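You operate a simulated robot arm through the tools that you are given. There is no shell and no other tool. Be economical: measure what you need, move in short steps, check, and stop when the job is done.

Carry out the task below with a simulated robot arm. There is one attempt and no reset: what you move stays moved.

TASK
Lay the yellow slip on the clamp board and clamp the row tight.
Fine: push the stop up tight and shut both clamps; leave the lock knob.
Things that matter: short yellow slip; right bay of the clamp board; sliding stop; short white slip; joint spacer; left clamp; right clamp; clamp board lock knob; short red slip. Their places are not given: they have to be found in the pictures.

It is judged by the outcome, as a careful person would: the job done as asked, and still so three seconds after it is handed in. It fails if anything else is knocked over, pushed out of place, dropped, spilled or broken.

THE ROBOT
A 6-joint arm with a two-finger parallel gripper, fixed in place. Base frame: the origin is at the foot of the arm, x ahead of it, y to its left, z up; the work surface is at about z = 85. Lengths are in cm, angles in rad, forces in N, time in s.
With the tool pointing down near the work surface it reaches from about 26 to 68 cm from the base axis. Its first joint turns from -1.152 to 1.152 rad. Payload 2.9 kg.
Tool frame: the origin (TCP) lies between the finger pads and is the grasp point; the fingertips stand 3 cm ahead of it; z points along the fingers, y is the line along which they close. The gripper opens to 11 cm. The fingers are 2 cm wide and 1 cm thick; the gripper's body (4.8 by 11.2 cm) begins 5.5 cm behind the TCP.
Orientation is that of the tool frame in the base frame, as [roll, pitch, yaw] about the fixed x, y, z axes, in that order (R = Rz(yaw) Ry(pitch) Rx(roll)). With the fingers straight down and closing along the base's y, the tool's x points along the base's -x, its y along +y and its z along -z.

THE INTERFACE
- The arm moves only by the tool arm_command. Its argument "plan" is a list of rows, each an object (a shift or turn left out is 0, a gripper value left out holds the last) with "linear": the shift along the tool's x, y, z in m, a list of three; "delta_rot": the turn, a rotation vector about the tool's x, y, z in rad, a list of three. In form: [{"linear": [tx, ty, tz], "delta_rot": [wx, wy, wz]}, ...]. A call has 1 to 8 rows; each row shifts and turns the commanded pose from where the row before left it, along the tool's axes as they then stand. "gripper" is the closure, from 0 (fully open) to 1 (shut), set as the call begins (left out, the last holds). A row lasts 0.2 s, in which the tool goes at most 5 cm and 0.15 rad; a call with a longer step from one row to the next is refused whole, and so is a gripper value outside its range. A pose out of reach is approached as far as the arm can. The call stops where the force on the tool passes 40 N (or 10 N more than at its start, if that is more) or the arm is blocked; 0.2 s more then pass. The fingers move at their own pace (about 10.8 cm/s each) and stop on an object; they squeeze with about 26 N. The grip force told is the motor's: it shows also when the fingers shut on nothing. Time passes only in rows, and 0.2 s behind the last, so rows that do not move let the fingers close. It gives the time, the measured TCP pose, the force on the tool (base axes), the opening and the grip force at its end, in the units of the frame above (readings bear some noise), and new pictures: "views" is both (left out), scene, wrist or none.
- Cameras (640 x 400 px; columns grow to the right, rows downward): "scene" is fixed at [7.56, 43.1, 139.18]; the picture's right is [-0.78, -0.62, 0.00], its down [-0.30, 0.38, -0.87] and it looks along [0.54, -0.68, -0.49] (base axes); focal length 313 px, centre (320, 200). "wrist" rides on the gripper at [-3.6, 0, -5.7] in the tool frame; the picture's right is [0.00, -1.00, 0.00], its down [0.97, 0.00, -0.24] and it looks along [0.24, 0.00, 0.97] (tool axes); focal length 218 px, centre (320, 200).
- locate(camera, pixels): for up to 12 pixels [column, row] of the newest picture of that camera ("zoom" is the newest enlarged one), the place [x, y, z] in the base frame of the surface seen there, good to about 0.3 cm. No time passes.
- enlarge(camera, box): a new picture of the part [left, top, right, bottom] of that camera's present view, enlarged. No time passes.
- job_done(): hands the job in; it is judged then, once.

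Work in short steps. Measure before you move; look again where a grasp or a placing could have gone wrong, and mend it. You have 80 turns and 120 pictures in all, the two below and enlarged ones among them. Open the gripper and draw the arm clear of the work before you hand the job in, unless the task says otherwise; then end with one line.

The tools are called after "Emit:" as name(argument=value, ...) on one line, values as JSON. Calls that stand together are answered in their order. arm_command: Moves the arm, as the interface text tells. Its arguments: {"type":"object","properties":{"plan":{"type":"array","items":{"type":"object","properties":{"linear":{"type":"array","items":{"type":"number"}},"delta_rot":{"type":"array","items":{"type":"number"}}}}},"gripper":{"type":"number"},"views":{"type":"string","enum":["both","scene","wrist","none"]}},"required":["plan"]} The other tools are called the same way: locate (camera, pixels) gives the place of the surface under pixels of a picture; enlarge (camera, box) takes an enlarged picture of a part of a camera's view; job_done () hands the job in.

At the start:

```text
t: 0.0
position: [45.41, -5.43, 114.81]
orientation: [3.141, 0.0, -3.141]
contact_force: [0.3, 0.4, -0.2]
gripper_width: 10.99
finger_force: 0.0
```

scene: 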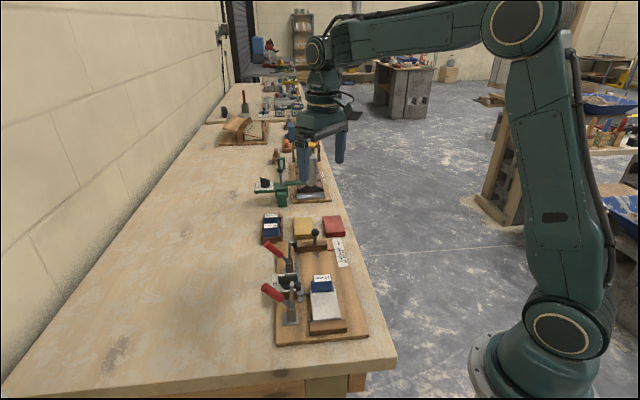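
wrist: 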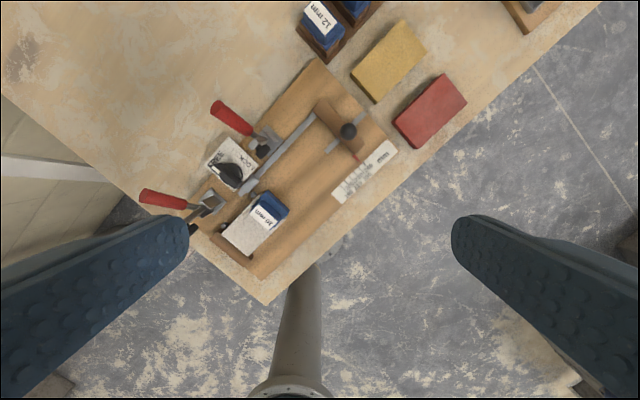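

I start by enlarging the board area in both views.

Emit:
enlarge(camera="scene", box=[240, 190, 400, 350])

Emit:
enlarge(camera="wrist", box=[130, 0, 480, 310])

```text
2.50 times, centred on (320, 270) of scene
```

zoom: 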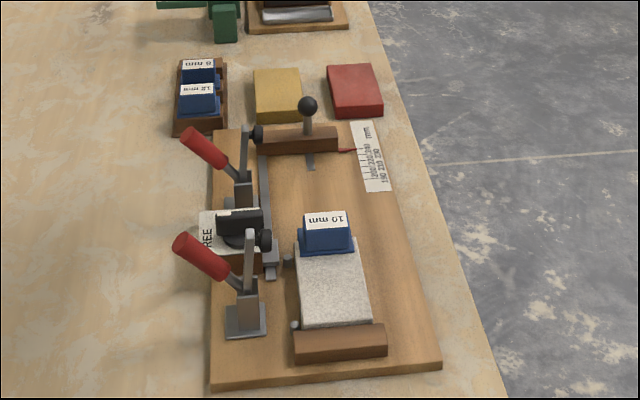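

```text
1.29 times, centred on (305, 155) of wrist
```

zoom: 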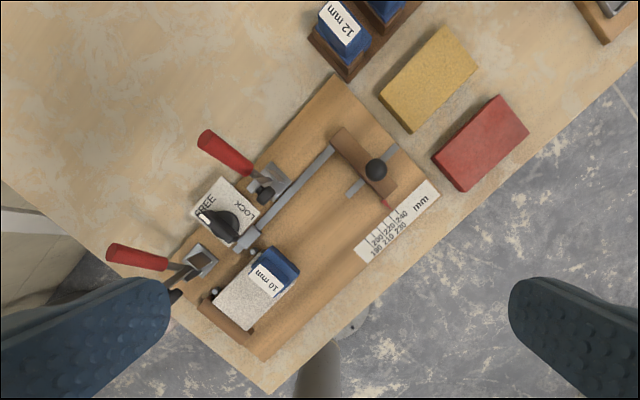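

Emit:
locate(camera="zoom", pixels=[[450, 25], [477, 68], [412, 132], [379, 96], [428, 78], [500, 97], [528, 131], [465, 191], [433, 155], [335, 74], [262, 362], [376, 168]])

Emit:
locate(camera="wrist", pixels=[[321, 108], [366, 149], [345, 155], [308, 118], [252, 190], [245, 185], [250, 193], [288, 209], [263, 197], [220, 236], [250, 256], [240, 232]])

```text
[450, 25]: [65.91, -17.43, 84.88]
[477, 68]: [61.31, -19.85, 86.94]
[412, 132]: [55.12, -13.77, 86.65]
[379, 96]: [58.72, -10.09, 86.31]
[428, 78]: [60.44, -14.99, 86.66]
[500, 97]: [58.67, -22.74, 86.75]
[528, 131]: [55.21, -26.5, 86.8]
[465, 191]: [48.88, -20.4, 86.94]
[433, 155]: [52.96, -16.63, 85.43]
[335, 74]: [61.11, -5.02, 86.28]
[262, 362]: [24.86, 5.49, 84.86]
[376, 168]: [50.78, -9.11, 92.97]
```

```text
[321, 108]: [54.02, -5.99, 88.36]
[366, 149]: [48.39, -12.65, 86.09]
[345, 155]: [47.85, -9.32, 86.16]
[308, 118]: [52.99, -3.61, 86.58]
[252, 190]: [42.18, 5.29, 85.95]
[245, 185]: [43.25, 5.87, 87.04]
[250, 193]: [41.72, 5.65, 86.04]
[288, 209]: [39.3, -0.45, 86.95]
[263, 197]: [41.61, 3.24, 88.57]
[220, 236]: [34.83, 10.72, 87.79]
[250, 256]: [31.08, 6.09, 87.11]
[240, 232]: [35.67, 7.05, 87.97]
```

The board lies at roughly 45° in the base frame, so I turn the tool 45° to square it with the row and look again from a bit lower.

Emit:
arm_command(plan=[{"linear": [0, 0, 0.015], "delta_rot": [0, 0, 0.131]}, {"linear": [0, 0, 0.015], "delta_rot": [0, 0, 0.131]}, {"linear": [0, 0, 0.015], "delta_rot": [0, 0, 0.131]}, {"linear": [0, 0, 0.015], "delta_rot": [0, 0, 0.131]}, {"linear": [0, 0, 0.01], "delta_rot": [0, 0, 0.131]}, {"linear": [0, 0, 0.01], "delta_rot": [0, 0, 0.13]}], views="wrist")

```text
t: 1.4
position: [45.59, -5.43, 106.81]
orientation: [3.141, 0.0, 2.354]
contact_force: [0.3, 0.3, 1.3]
gripper_width: 10.99
finger_force: 0.1
```

wrist: 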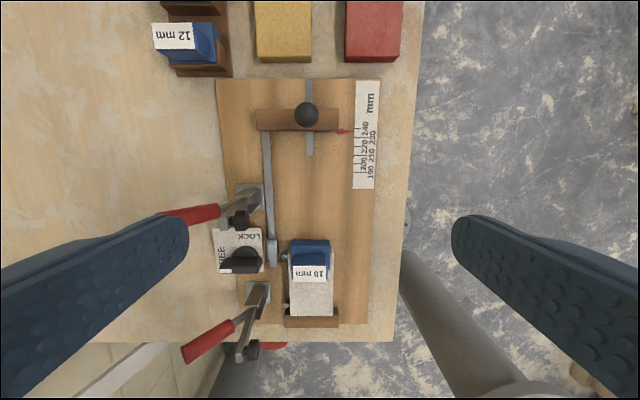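

Emit:
enlarge(camera="wrist", box=[200, 60, 420, 200])

Emit:
enlarge(camera="wrist", box=[180, 180, 400, 370])

Emit:
locate(camera="wrist", pixels=[[218, 82], [379, 82], [366, 322], [254, 3], [257, 52], [311, 52], [310, 3], [290, 313], [333, 313], [333, 283], [300, 285], [345, 30]])

```text
2.86 times, centred on (310, 130) of wrist
```

zoom: 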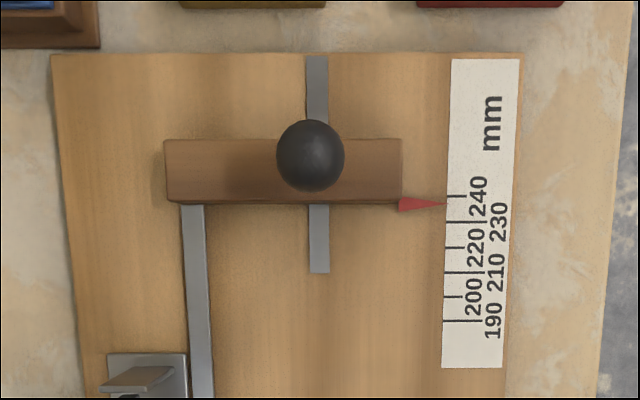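

```text
2.11 times, centred on (290, 275) of wrist
```

zoom: 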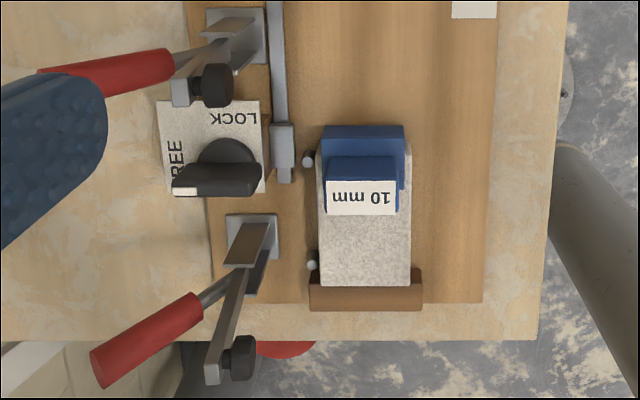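

```text
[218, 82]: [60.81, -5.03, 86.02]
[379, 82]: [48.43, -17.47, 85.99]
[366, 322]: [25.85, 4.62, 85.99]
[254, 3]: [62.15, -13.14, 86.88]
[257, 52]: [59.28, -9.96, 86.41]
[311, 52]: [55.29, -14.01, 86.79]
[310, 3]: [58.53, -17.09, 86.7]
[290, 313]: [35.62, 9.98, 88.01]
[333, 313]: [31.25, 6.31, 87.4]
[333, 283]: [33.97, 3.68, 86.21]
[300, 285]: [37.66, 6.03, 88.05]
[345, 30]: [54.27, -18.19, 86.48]
```

Emit:
locate(camera="zoom", pixels=[[325, 130], [400, 130], [362, 140], [362, 168], [340, 200], [385, 200], [407, 160], [365, 250], [365, 290], [308, 161], [311, 265], [284, 150]])

Emit:
locate(camera="scene", pixels=[[316, 280], [325, 278], [317, 288], [328, 288], [312, 291], [330, 291], [320, 305], [313, 319], [334, 316], [333, 300], [325, 330], [304, 228]])

Emit:
enlarge(camera="scene", box=[275, 260, 375, 350])

```text
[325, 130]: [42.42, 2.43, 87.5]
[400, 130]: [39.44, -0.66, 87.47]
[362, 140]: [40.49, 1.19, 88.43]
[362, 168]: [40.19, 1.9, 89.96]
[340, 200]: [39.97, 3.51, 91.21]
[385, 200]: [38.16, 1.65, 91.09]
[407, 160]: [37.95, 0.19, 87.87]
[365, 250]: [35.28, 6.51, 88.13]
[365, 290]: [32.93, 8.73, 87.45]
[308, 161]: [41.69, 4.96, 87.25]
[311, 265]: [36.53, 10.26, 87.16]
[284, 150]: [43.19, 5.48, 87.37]
```

```text
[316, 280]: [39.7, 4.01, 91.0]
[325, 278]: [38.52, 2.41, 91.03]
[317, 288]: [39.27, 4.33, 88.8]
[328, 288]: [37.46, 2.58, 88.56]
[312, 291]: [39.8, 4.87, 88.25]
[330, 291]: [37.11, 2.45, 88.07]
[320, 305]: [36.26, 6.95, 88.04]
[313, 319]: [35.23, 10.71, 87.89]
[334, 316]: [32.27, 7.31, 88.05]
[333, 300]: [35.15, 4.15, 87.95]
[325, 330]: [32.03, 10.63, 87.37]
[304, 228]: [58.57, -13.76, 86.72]
```

```text
4.44 times, centred on (325, 305) of scene
```

zoom: 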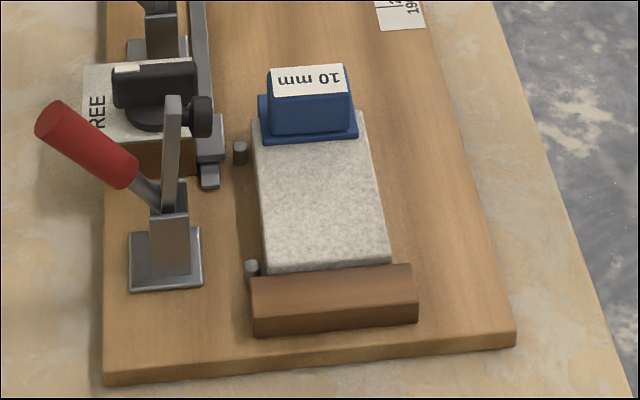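

White's top is at z≈88 with left edge t≈32.5 (diagonal coordinates), the spacer's back is at s≈28.3 and the stop front at s≈41. I go nearer the yellow slip to measure its size.

Emit:
arm_command(plan=[{"linear": [-0.04, 0.01, 0.01]}, {"linear": [-0.04, 0.01, 0.01]}, {"linear": [-0.04, 0.01, 0.01]}, {"linear": [-0.02, 0.0, 0.01]}], views="wrist")

```text
t: 2.4
position: [57.45, -13.15, 102.86]
orientation: [-3.14, -0.001, 2.356]
contact_force: [1.6, 0.3, 0.4]
gripper_width: 10.99
finger_force: 0.0
```

wrist: 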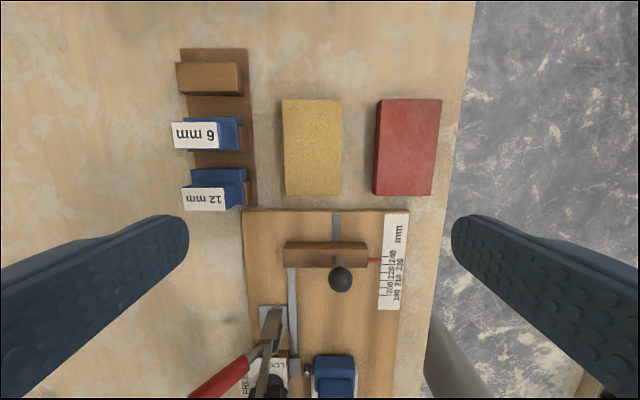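

Emit:
enlarge(camera="wrist", box=[220, 80, 460, 230])

Emit:
enlarge(camera="wrist", box=[220, 230, 420, 400])

Emit:
locate(camera="wrist", pixels=[[284, 102], [340, 102], [340, 192], [288, 192], [285, 243], [366, 243], [366, 263], [285, 263], [291, 330], [299, 330], [340, 280], [265, 310]])

```text
2.67 times, centred on (340, 155) of wrist
```

zoom: 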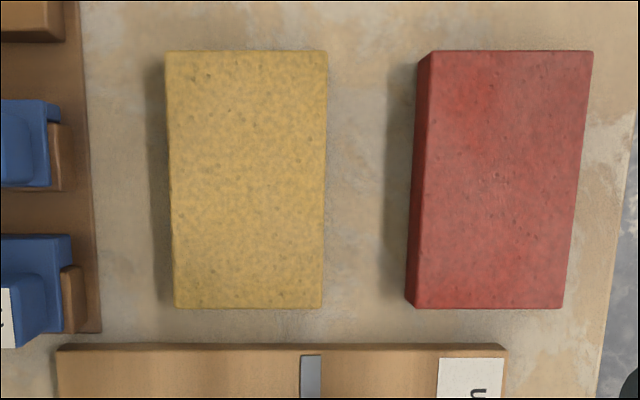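

```text
2.35 times, centred on (320, 315) of wrist
```

zoom: 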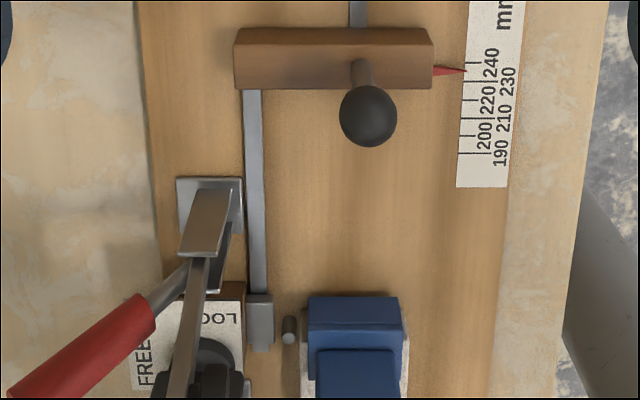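

```text
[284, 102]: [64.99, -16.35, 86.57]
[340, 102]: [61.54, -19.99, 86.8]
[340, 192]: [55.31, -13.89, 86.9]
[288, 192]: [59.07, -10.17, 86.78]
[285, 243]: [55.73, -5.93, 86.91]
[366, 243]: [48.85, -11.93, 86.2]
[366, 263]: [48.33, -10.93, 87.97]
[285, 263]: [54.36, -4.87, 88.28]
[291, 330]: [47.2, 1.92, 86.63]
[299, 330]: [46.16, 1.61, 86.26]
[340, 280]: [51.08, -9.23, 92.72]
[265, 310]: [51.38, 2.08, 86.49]
```

Emit:
enlarge(camera="scene", box=[250, 215, 330, 335])

```text
3.33 times, centred on (290, 275) of scene
```

zoom: 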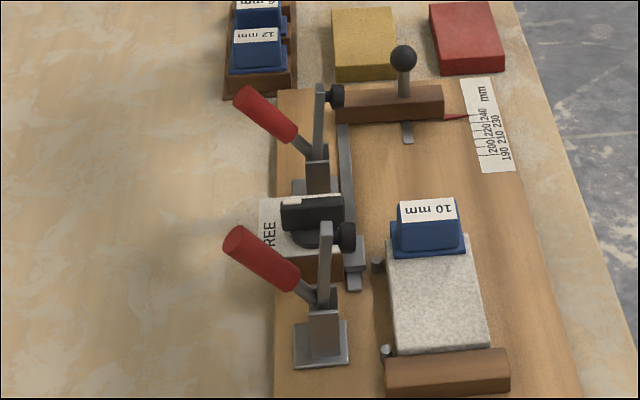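

Emit:
locate(camera="zoom", pixels=[[320, 88], [334, 96], [318, 150], [318, 175], [308, 150], [285, 125], [244, 96], [326, 226], [347, 237], [322, 310], [235, 242], [285, 275]])

```text
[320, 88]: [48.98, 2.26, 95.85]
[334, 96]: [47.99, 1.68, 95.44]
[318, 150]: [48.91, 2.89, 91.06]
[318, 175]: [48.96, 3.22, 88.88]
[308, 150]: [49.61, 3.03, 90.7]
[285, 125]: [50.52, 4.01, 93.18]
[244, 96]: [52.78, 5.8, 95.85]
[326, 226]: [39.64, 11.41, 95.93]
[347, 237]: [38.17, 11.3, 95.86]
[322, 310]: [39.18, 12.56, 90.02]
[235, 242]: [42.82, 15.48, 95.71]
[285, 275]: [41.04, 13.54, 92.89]
```

Yellow: s 48.95–57.6, t 29.35–34.5, so about 8.7 × 5.2 × 2 cm. The right clamp's raised pad would foul the gripper body, so I'll grip the sides 0.8 cm beyond centre and later set the slip down next to the stop. I hover over the slip with the opening reduced to about 6.6.

Emit:
arm_command(plan=[{"linear": [-0.0207, 0.003, 0.02]}, {"linear": [-0.0206, 0.003, 0.02]}, {"linear": [0, 0, 0.025]}, {"linear": [0, 0, 0]}], gripper=0.4, views="wrist")

```text
t: 3.4
position: [60.83, -15.65, 96.23]
orientation: [-3.14, 0.001, 2.356]
contact_force: [0.3, -0.4, -0.1]
gripper_width: 6.61
finger_force: 0.0
```

wrist: 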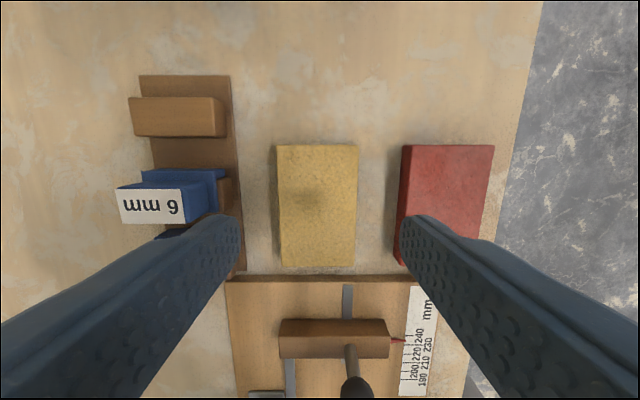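

Yellow (cols 278–357) is centred between the fingers with clear space each side; I lower to TCP z≈88.7.

Emit:
arm_command(plan=[{"linear": [0, 0.001, 0.03]}, {"linear": [0, 0, 0.025]}, {"linear": [0, 0, 0.0155]}, {"linear": [0, 0, 0.004]}], views="wrist")

```text
t: 4.4
position: [60.88, -15.56, 88.81]
orientation: [3.141, 0.0, 2.356]
contact_force: [0.2, 1.1, 0.3]
gripper_width: 6.61
finger_force: 0.1
```

wrist: 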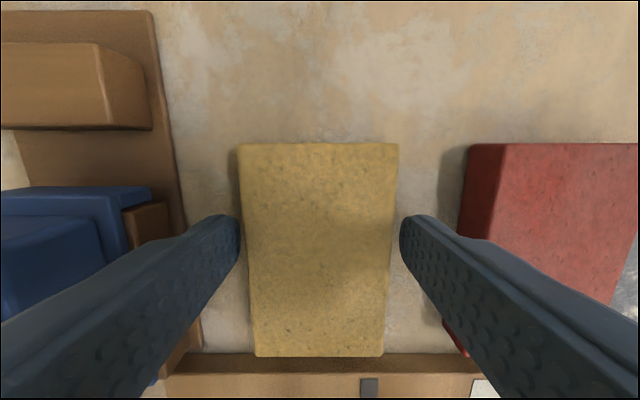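

Fingers straddle the slip at rows 215+; closing.

Emit:
arm_command(plan=[{"linear": [0, 0, 0]}, {"linear": [0, 0, 0]}, {"linear": [0, 0, 0]}], gripper=1.0, views="none")

Emit:
arm_command(plan=[{"linear": [0, 0, -0.02]}, {"linear": [0, 0, -0.04]}, {"linear": [0, 0, -0.04]}, {"linear": [0, 0, 0]}], views="both")

```text
t: 5.2
position: [60.86, -15.68, 88.84]
orientation: [-3.142, 0.0, 2.356]
contact_force: [0.2, 0.8, -0.1]
gripper_width: 5.66
finger_force: 26.4
```

```text
t: 6.2
position: [60.82, -15.61, 99.11]
orientation: [3.141, 0.0, 2.354]
contact_force: [-0.2, -0.2, -2.8]
gripper_width: 5.66
finger_force: 26.3
```

scene: 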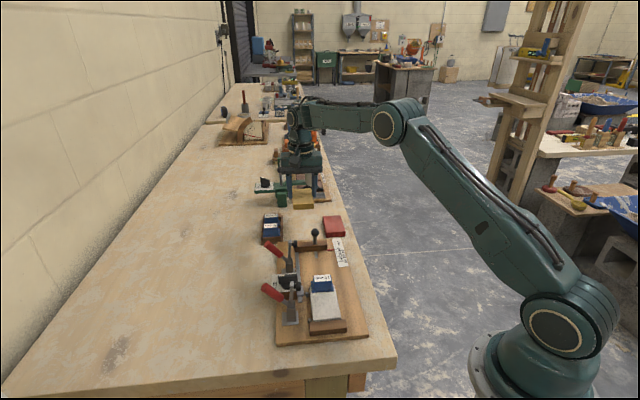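
wrist: 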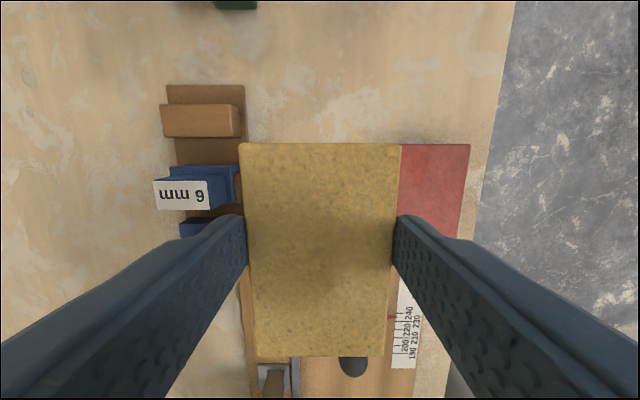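

The slip is held (5.66 cm wide). I measure the white slip's edges, the pins and the stop more precisely in an enlarged scene view.

Emit:
enlarge(camera="scene", box=[270, 225, 380, 345])

```text
3.33 times, centred on (325, 285) of scene
```

zoom: 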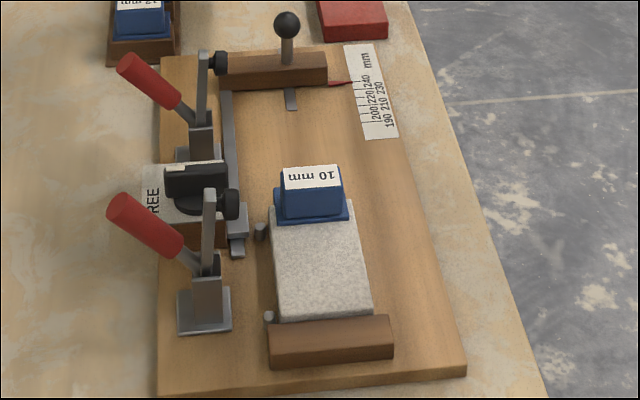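

Emit:
locate(camera="zoom", pixels=[[280, 310], [370, 304], [276, 270], [363, 264], [274, 232], [357, 228], [268, 318], [261, 231], [324, 80], [230, 84], [322, 58], [240, 130]])

```text
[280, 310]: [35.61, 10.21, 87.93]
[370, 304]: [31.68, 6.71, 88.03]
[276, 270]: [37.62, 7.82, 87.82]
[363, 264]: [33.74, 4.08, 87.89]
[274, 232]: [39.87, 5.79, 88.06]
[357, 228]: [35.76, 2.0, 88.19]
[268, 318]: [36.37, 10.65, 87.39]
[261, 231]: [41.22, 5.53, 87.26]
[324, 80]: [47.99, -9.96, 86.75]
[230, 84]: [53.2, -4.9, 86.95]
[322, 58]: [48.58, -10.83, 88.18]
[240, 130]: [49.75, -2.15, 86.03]
```

White slip's midline is at t≈29.57 (edges 26.8–32.3) and the stop's front at s≈41.0. I carry yellow to above TCP s=36.6, t=29.57.

Emit:
arm_command(plan=[{"linear": [0.035, -0.0048, 0]}, {"linear": [0.035, -0.0048, 0]}, {"linear": [0.035, -0.0048, 0]}, {"linear": [0.035, -0.0048, 0]}, {"linear": [0.0345, -0.0048, 0]}, {"linear": [0, 0, 0]}], views="both")

```text
t: 7.6
position: [46.63, -5.07, 99.05]
orientation: [3.141, -0.001, 2.356]
contact_force: [-0.4, 1.1, -2.8]
gripper_width: 5.63
finger_force: 26.7
```

scene: 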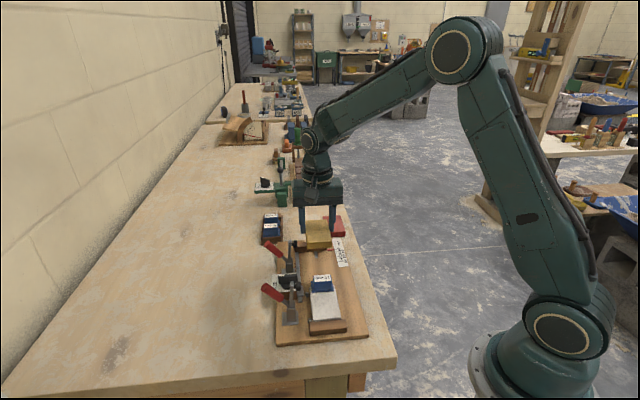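
wrist: 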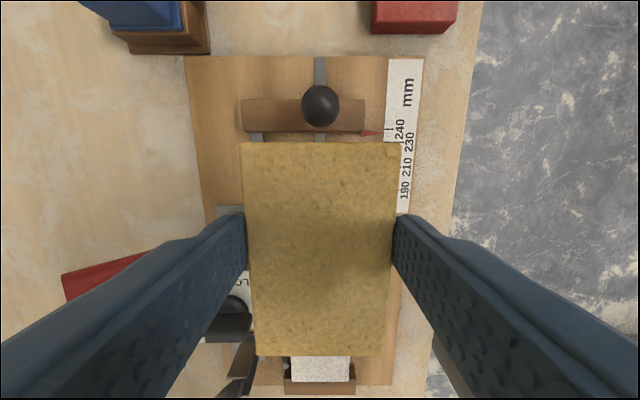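

White (cols 292–351) and fixed stop (285–356) are centred under the tool axis (col 320). I lower toward the board.

Emit:
arm_command(plan=[{"linear": [0, 0, 0.03]}, {"linear": [0, 0, 0.03]}, {"linear": [0, 0, 0.02]}, {"linear": [0, 0, 0.005]}], views="both")

```text
t: 8.6
position: [46.86, -4.98, 90.42]
orientation: [-3.141, 0.0, 2.357]
contact_force: [-0.1, 0.5, -1.7]
gripper_width: 5.65
finger_force: 25.8
```

scene: 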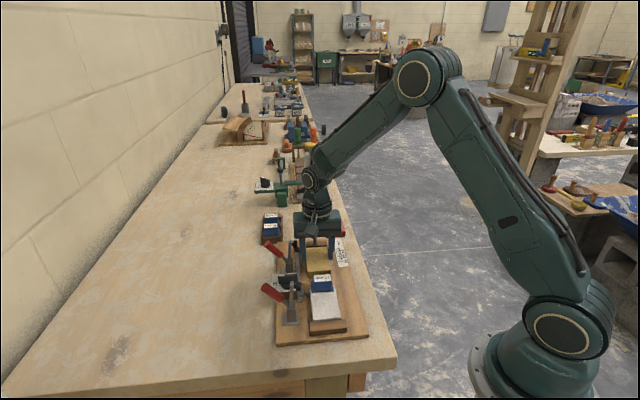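
wrist: 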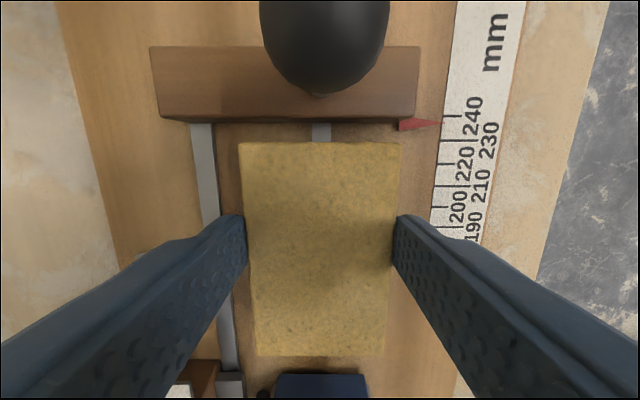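

Emit:
arm_command(plan=[{"linear": [0, 0, 0.003]}, {"linear": [0, 0, 0.002]}, {"linear": [0, 0, 0.001]}, {"linear": [0, 0, 0]}], views="none")

```text
t: 9.6
position: [46.79, -5.05, 89.95]
orientation: [3.139, 0.002, 2.356]
contact_force: [-5.9, -0.5, 26.0]
gripper_width: 5.68
finger_force: 26.2
```

Contact with the board (26 N up). Releasing to a small opening and rising.

Emit:
arm_command(plan=[{"linear": [0, 0, -0.001]}, {"linear": [0, 0, 0]}, {"linear": [0, 0, 0]}], gripper=0.4, views="none")

Emit:
arm_command(plan=[{"linear": [0, 0, -0.02]}, {"linear": [0, 0, -0.04]}, {"linear": [0, 0, -0.04]}, {"linear": [0, 0, 0]}], views="both")

```text
t: 10.4
position: [46.81, -5.07, 89.98]
orientation: [-3.141, 0.0, 2.355]
contact_force: [7.9, -8.3, -3.0]
gripper_width: 6.62
finger_force: 0.1
```

```text
t: 11.4
position: [46.92, -5.03, 99.85]
orientation: [-3.14, 0.0, 2.356]
contact_force: [0.4, -0.5, 0.6]
gripper_width: 6.59
finger_force: 0.1
```

scene: 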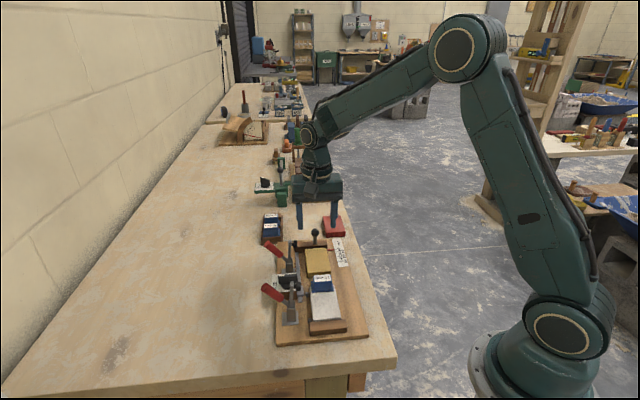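
wrist: 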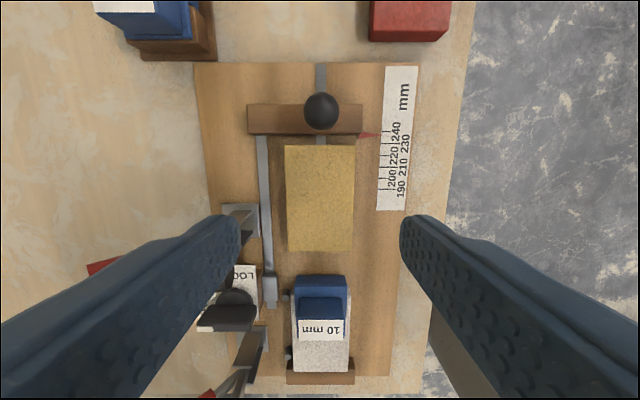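

Yellow sits square in the bay (cols 285–354), in line with white (292–351). Now I shut the fingers and go behind the sliding stop.

Emit:
arm_command(plan=[{"linear": [-0.03, 0, 0]}, {"linear": [-0.03, 0, 0]}, {"linear": [-0.027, 0, 0]}, {"linear": [0, 0, 0.03]}, {"linear": [0, 0, 0]}], gripper=1.0, views="wrist")

```text
t: 12.6
position: [53.08, -11.11, 96.83]
orientation: [3.141, 0.0, 2.357]
contact_force: [-0.5, -0.2, -0.5]
gripper_width: 0.0
finger_force: 26.7
```

wrist: 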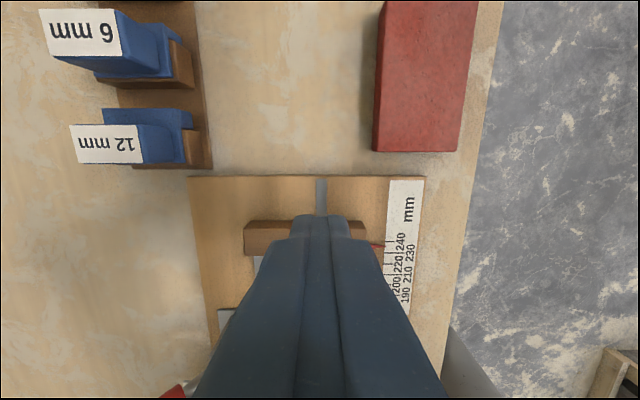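

Emit:
locate(camera="wrist", pixels=[[265, 224], [355, 224], [280, 235], [270, 215]])

```text
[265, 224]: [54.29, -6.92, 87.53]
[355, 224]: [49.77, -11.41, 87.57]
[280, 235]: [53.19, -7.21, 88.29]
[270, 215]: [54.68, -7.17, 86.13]
```

Back face at s≈43.3; the fingers' near side is at 44.4. I descend to TCP z≈89.7.

Emit:
arm_command(plan=[{"linear": [0, 0, 0.03]}, {"linear": [0, 0, 0.025]}, {"linear": [0, 0, 0.016]}, {"linear": [0.005, 0, 0]}], views="scene")

```text
t: 13.6
position: [52.68, -10.81, 89.8]
orientation: [-3.142, 0.0, 2.356]
contact_force: [-0.6, -0.1, -0.3]
gripper_width: 0.03
finger_force: 25.7
```

scene: 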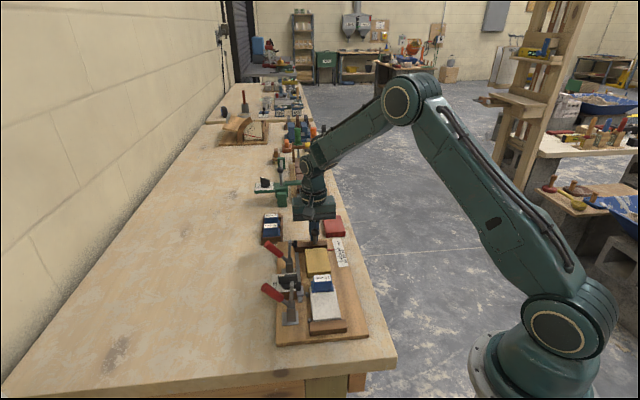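

Pushing the stop slowly toward the slip.

Emit:
arm_command(plan=[{"linear": [0.005, 0, 0]}, {"linear": [0.004, 0, 0]}, {"linear": [0.004, 0, 0]}, {"linear": [0.004, 0, 0]}, {"linear": [0.004, 0, 0]}, {"linear": [0.004, 0, 0]}], views="scene")

```text
t: 15.0
position: [50.81, -8.99, 89.86]
orientation: [-3.141, -0.001, 2.357]
contact_force: [0.4, -4.9, 0.8]
gripper_width: 0.01
finger_force: 26.4
```

scene: 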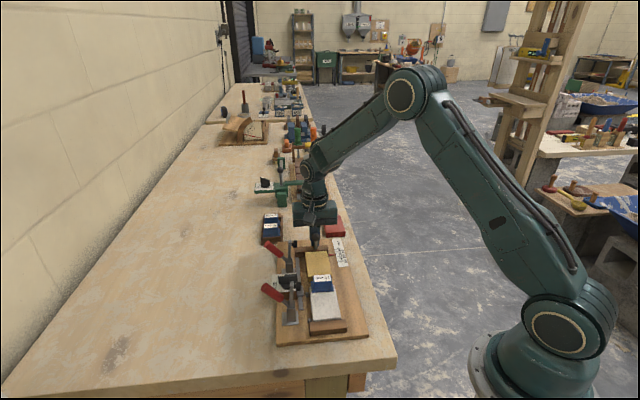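

Emit:
arm_command(plan=[{"linear": [0.004, 0, 0]}, {"linear": [0.004, 0, 0]}, {"linear": [0.003, 0, 0]}, {"linear": [0.002, 0, 0]}], views="scene")

Emit:
enlarge(camera="scene", box=[270, 225, 380, 345])

```text
t: 16.0
position: [49.9, -8.17, 89.83]
orientation: [3.14, 0.0, 2.356]
contact_force: [2.7, -2.3, -1.8]
gripper_width: 0.01
finger_force: 25.7
```

scene: 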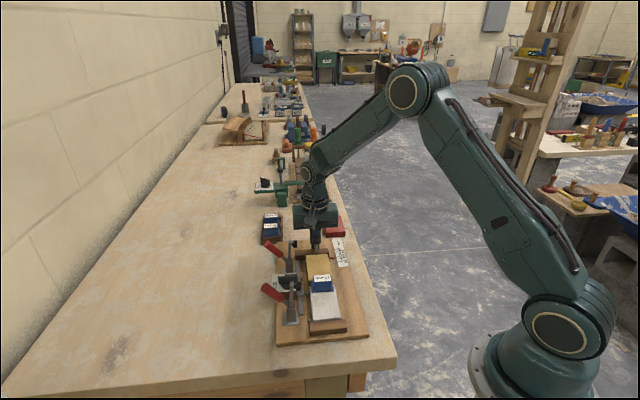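

```text
3.33 times, centred on (325, 285) of scene
```

zoom: 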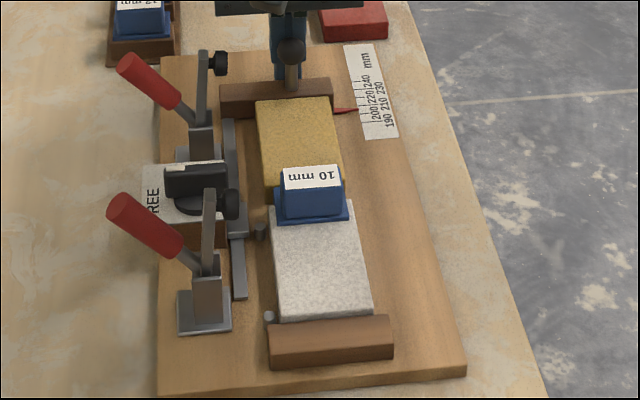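

Reading about 207; the slip moves squarely. I keep on in fine steps until the force rises.

Emit:
arm_command(plan=[{"linear": [0.003, 0, 0]}, {"linear": [0.003, 0, 0]}, {"linear": [0.002, 0, 0]}, {"linear": [0.002, 0, 0]}, {"linear": [0.001, 0, 0]}, {"linear": [0.001, 0, 0]}], views="scene")

Emit:
enlarge(camera="scene", box=[280, 225, 370, 325])

```text
t: 17.4
position: [49.19, -7.37, 89.94]
orientation: [3.139, 0.004, 2.354]
contact_force: [13.5, -14.0, -1.7]
gripper_width: 0.02
finger_force: 26.2
```

scene: 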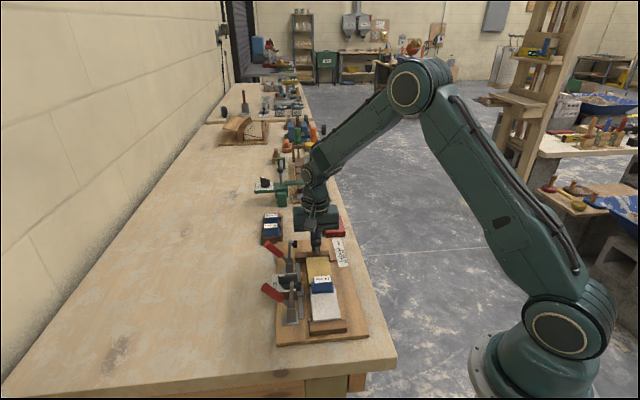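

```text
4.00 times, centred on (325, 275) of scene
```

zoom: 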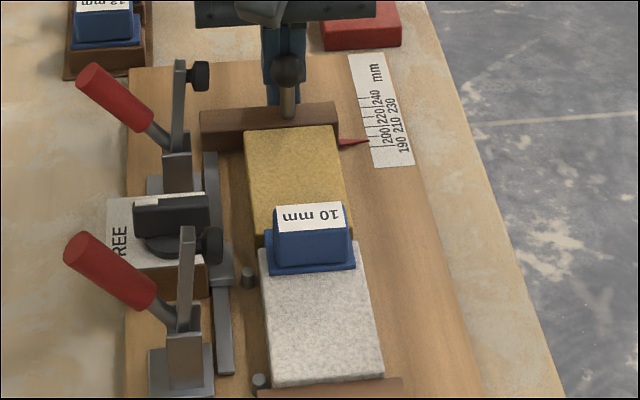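

Force has risen to ~19 N; I press a little more to confirm it is tight.

Emit:
arm_command(plan=[{"linear": [0.001, 0, 0]}, {"linear": [0.001, 0, 0]}, {"linear": [0, 0, 0]}], views="wrist")

```text
t: 18.2
position: [49.26, -7.38, 89.84]
orientation: [3.14, 0.008, 2.352]
contact_force: [22.3, -28.8, -1.6]
gripper_width: 0.01
finger_force: 25.9
```

wrist: 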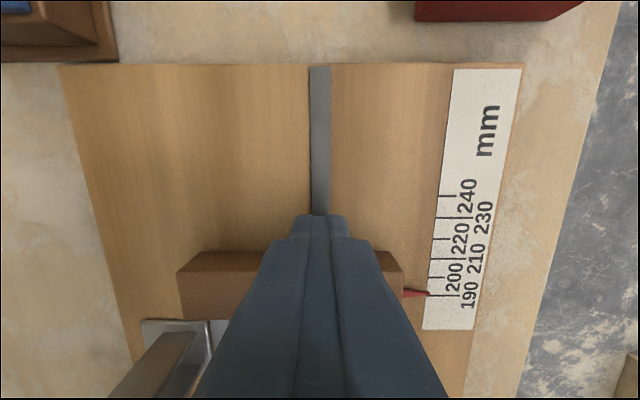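

Tight: 36 N without movement. I back off and rise to inspect the row.

Emit:
arm_command(plan=[{"linear": [-0.004, 0, 0]}, {"linear": [-0.01, 0, 0]}, {"linear": [0, 0, -0.03]}, {"linear": [0, 0, -0.04]}, {"linear": [0, 0, -0.05]}, {"linear": [0, 0, -0.03]}, {"linear": [0, 0, 0]}], views="both")

Emit:
enlarge(camera="scene", box=[270, 225, 370, 345])

```text
t: 19.8
position: [49.94, -8.22, 104.69]
orientation: [3.141, 0.0, 2.354]
contact_force: [1.2, 0.7, 0.1]
gripper_width: 0.01
finger_force: 25.8
```

scene: 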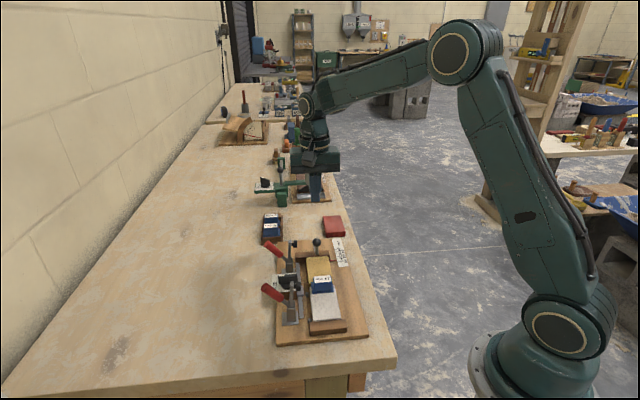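
wrist: 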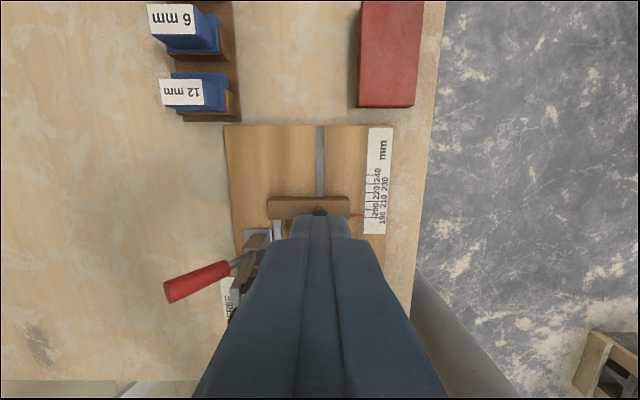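

```text
3.33 times, centred on (320, 285) of scene
```

zoom: 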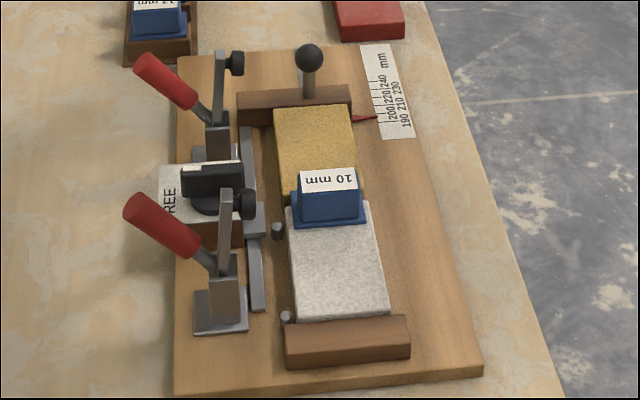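

The row is tight and straight. Next the right clamp: its handle end is at s≈33.1, t≈41.4, z≈96 leaning outward, so I go with closed fingers to its outer side to push it inward.

Emit:
arm_command(plan=[{"linear": [0.02, 0.036, 0]}, {"linear": [0.02, 0.036, 0]}, {"linear": [0.02, 0.036, 0]}, {"linear": [0.02, 0.037, 0]}, {"linear": [0, 0, 0.035]}, {"linear": [0, 0, 0.035]}, {"linear": [0, 0, 0]}], views="both")

Emit:
enlarge(camera="scene", box=[220, 200, 340, 340])

```text
t: 21.4
position: [54.66, 7.67, 97.83]
orientation: [-3.141, 0.001, 2.357]
contact_force: [0.8, 1.0, -0.3]
gripper_width: 0.0
finger_force: 26.0
```

scene: 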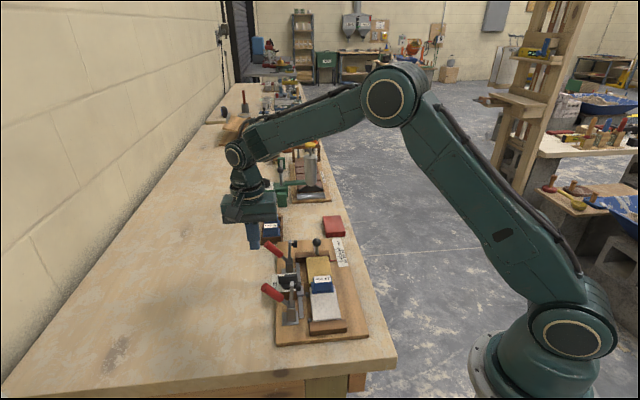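
wrist: 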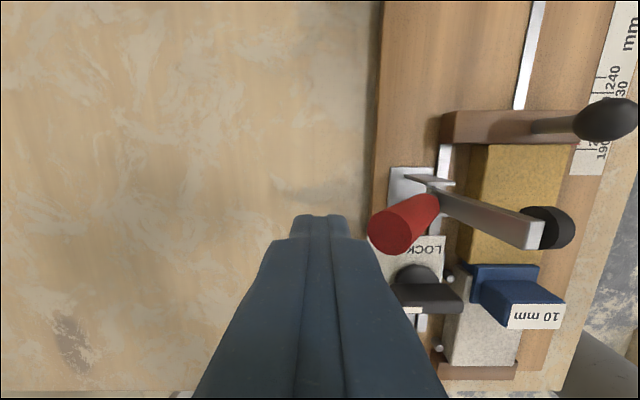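

```text
2.86 times, centred on (280, 270) of scene
```

zoom: 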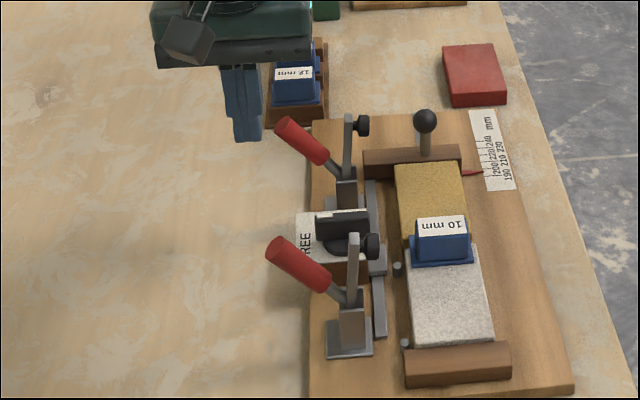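

Emit:
locate(camera="wrist", pixels=[[388, 230], [425, 210], [410, 195], [415, 240], [545, 230], [480, 205]])

```text
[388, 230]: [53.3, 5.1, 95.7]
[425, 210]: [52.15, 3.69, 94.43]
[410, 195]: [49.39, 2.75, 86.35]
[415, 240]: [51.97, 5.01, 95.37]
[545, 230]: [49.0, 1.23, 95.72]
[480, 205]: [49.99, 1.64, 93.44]
```

The handle's centreline is at s≈33.9; I shift 0.6 cm along, lower 1 cm, then push inward.

Emit:
arm_command(plan=[{"linear": [-0.006, 0, 0.01]}, {"linear": [0, -0.01, 0]}, {"linear": [0, -0.008, 0]}, {"linear": [0, -0.008, 0]}, {"linear": [0, -0.008, 0]}], views="both")

Emit:
enlarge(camera="scene", box=[220, 200, 340, 340])

```text
t: 22.3
position: [54.25, 6.64, 97.04]
orientation: [3.119, 0.011, 2.371]
contact_force: [13.3, 9.7, -10.0]
gripper_width: 0.0
finger_force: 26.2
stopped in row 4: the force on the tool passed its limit (the readings are from after the stop); the commanded pose is now the measured one
```

scene: 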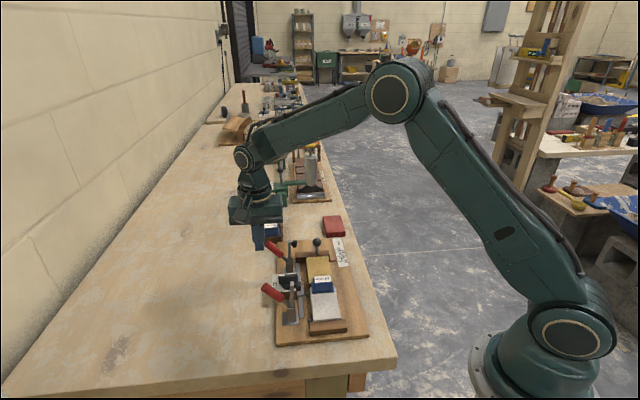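
wrist: 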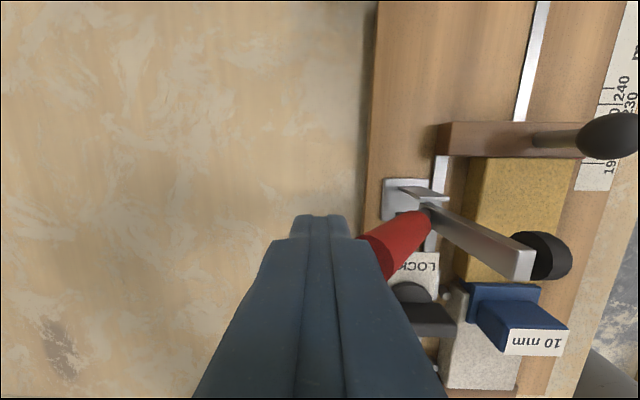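

```text
2.86 times, centred on (280, 270) of scene
```

zoom: 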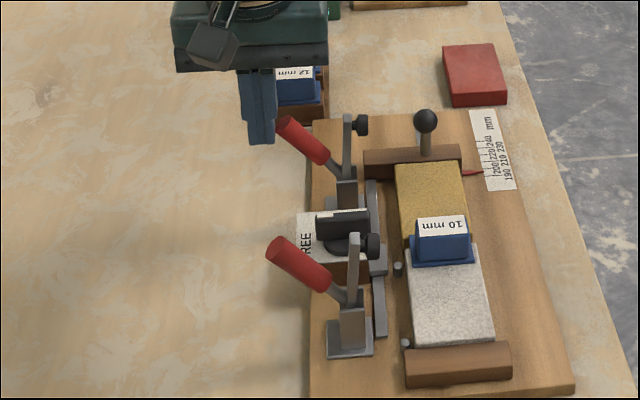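

The finger touched the handle's underside (reaction +t, −z) and the call stopped on force at speed. I push again, slower and in an inward-upward direction along the handle's arc.

Emit:
arm_command(plan=[{"linear": [0, -0.002, -0.001]}, {"linear": [0, -0.002, -0.001]}, {"linear": [0, -0.002, -0.001]}, {"linear": [0, -0.002, -0.001]}], views="scene")

Emit:
enlarge(camera="scene", box=[220, 200, 340, 340])

```text
t: 22.9
position: [54.32, 6.68, 97.08]
orientation: [3.109, 0.016, 2.377]
contact_force: [13.5, 8.8, -11.9]
gripper_width: 0.01
finger_force: 26.4
stopped in row 2: the force on the tool passed its limit (the readings are from after the stop); the commanded pose is now the measured one
```

scene: 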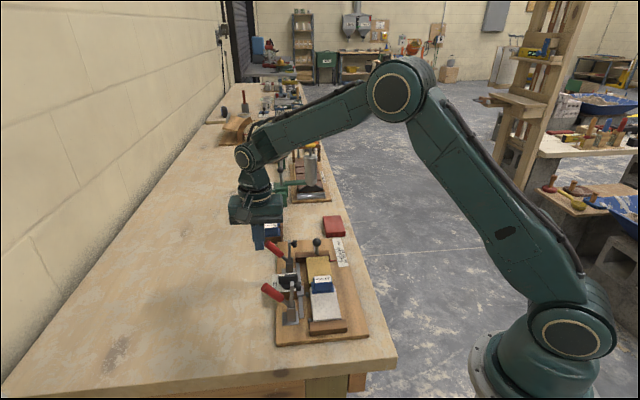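

```text
2.86 times, centred on (280, 270) of scene
```

zoom: 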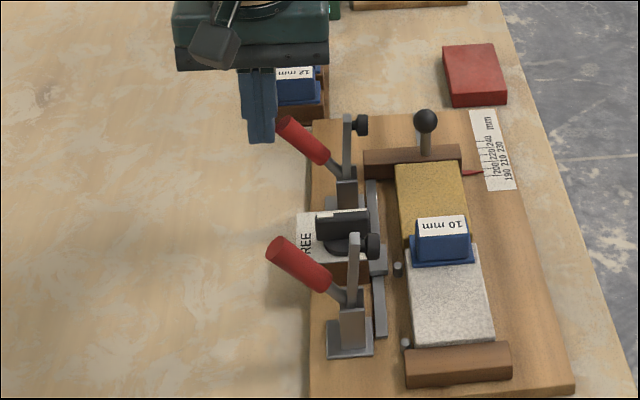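

The handle is at a hard stop that way, so this is the press-down type: handle down brings the arm down. I back off, level the tool, and come over the handle's end from above.

Emit:
arm_command(plan=[{"linear": [0, 0.01, 0], "delta_rot": [0.033, 0.016, 0.021]}, {"linear": [0, 0.01, 0]}, {"linear": [0, 0, -0.025]}, {"linear": [0, 0, -0.025]}, {"linear": [-0.002, -0.018, 0]}, {"linear": [0, -0.018, 0]}, {"linear": [0, 0, 0]}], views="both")

```text
t: 24.4
position: [53.05, 5.2, 102.2]
orientation: [-3.135, -0.002, 2.352]
contact_force: [-0.2, -0.3, 0.5]
gripper_width: 0.0
finger_force: 26.2
```

scene: 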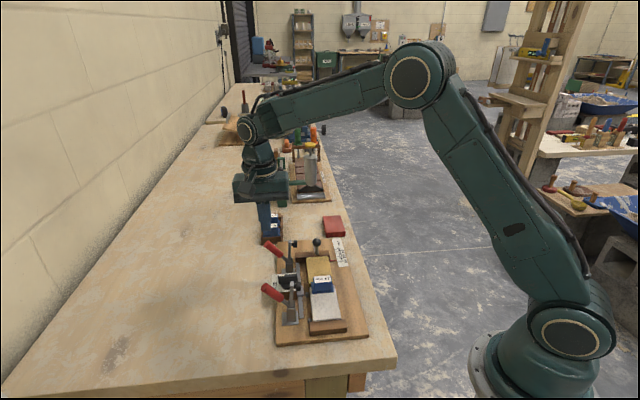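
wrist: 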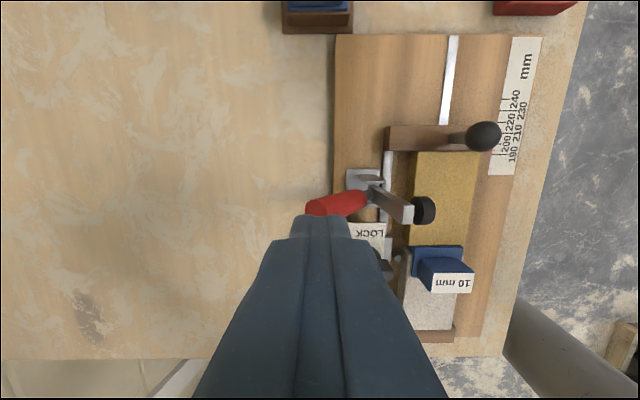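

Fingers now above the handle end (s 33.8, t 41.2). I lower slowly.

Emit:
arm_command(plan=[{"linear": [0, 0, 0.015]}, {"linear": [0, 0, 0.006]}, {"linear": [0, 0, 0.004]}, {"linear": [0, 0, 0.004]}, {"linear": [0, 0, 0.004]}, {"linear": [0, 0, 0.004]}, {"linear": [0, 0, 0.004]}], views="both")

Emit:
enlarge(camera="scene", box=[220, 200, 340, 340])

```text
t: 26.1
position: [53.35, 5.46, 98.64]
orientation: [3.134, 0.008, 2.359]
contact_force: [16.9, 21.4, 29.9]
gripper_width: 0.0
finger_force: 26.2
```

scene: 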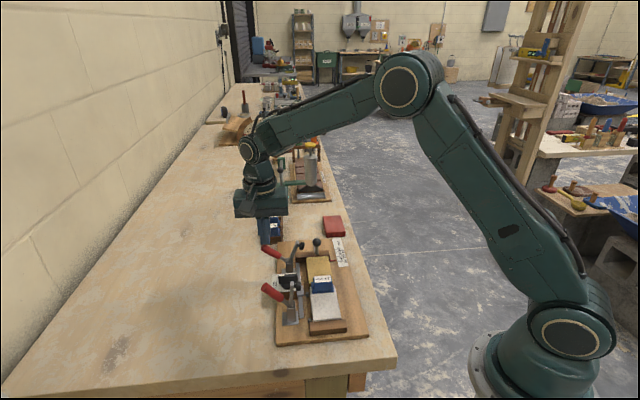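
wrist: 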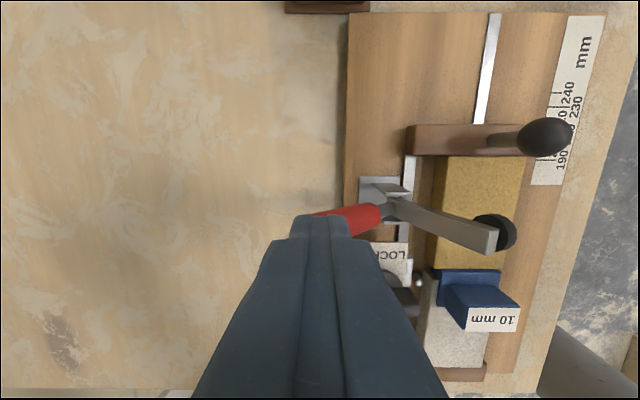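

```text
2.86 times, centred on (280, 270) of scene
```

zoom: 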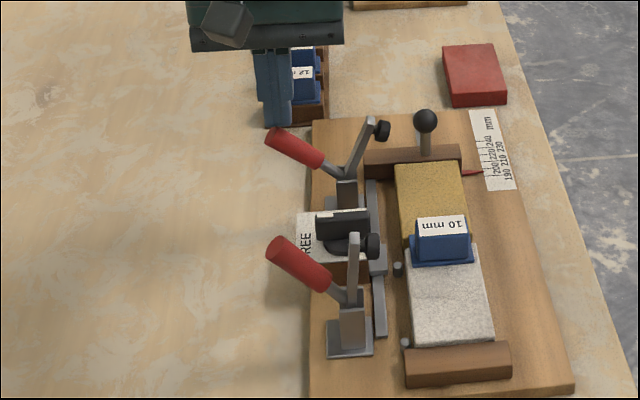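

The arm swings inward as the handle goes down. The handle drags the finger outward, so I follow its arc: down and outward.

Emit:
arm_command(plan=[{"linear": [0, 0.004, 0.002]}, {"linear": [0, 0.003, 0.004]}, {"linear": [0, 0.003, 0.004]}, {"linear": [0, 0.002, 0.004]}, {"linear": [0, 0.002, 0.004]}], views="both")

Emit:
enlarge(camera="scene", box=[220, 200, 340, 340])

```text
t: 27.2
position: [53.96, 6.2, 96.5]
orientation: [-3.137, -0.001, 2.353]
contact_force: [-0.3, 0.3, -0.1]
gripper_width: 0.0
finger_force: 26.3
```

scene: 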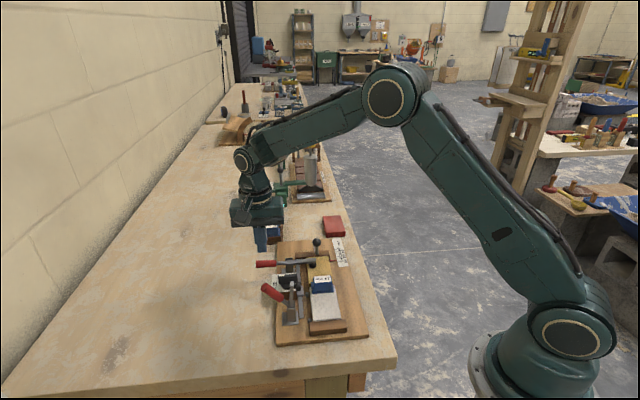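
wrist: 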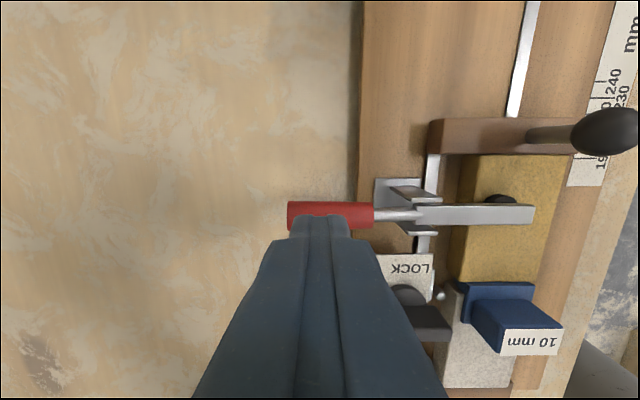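

```text
2.86 times, centred on (280, 270) of scene
```

zoom: 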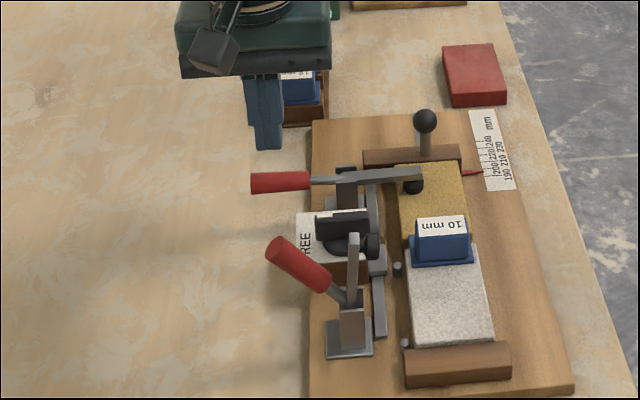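

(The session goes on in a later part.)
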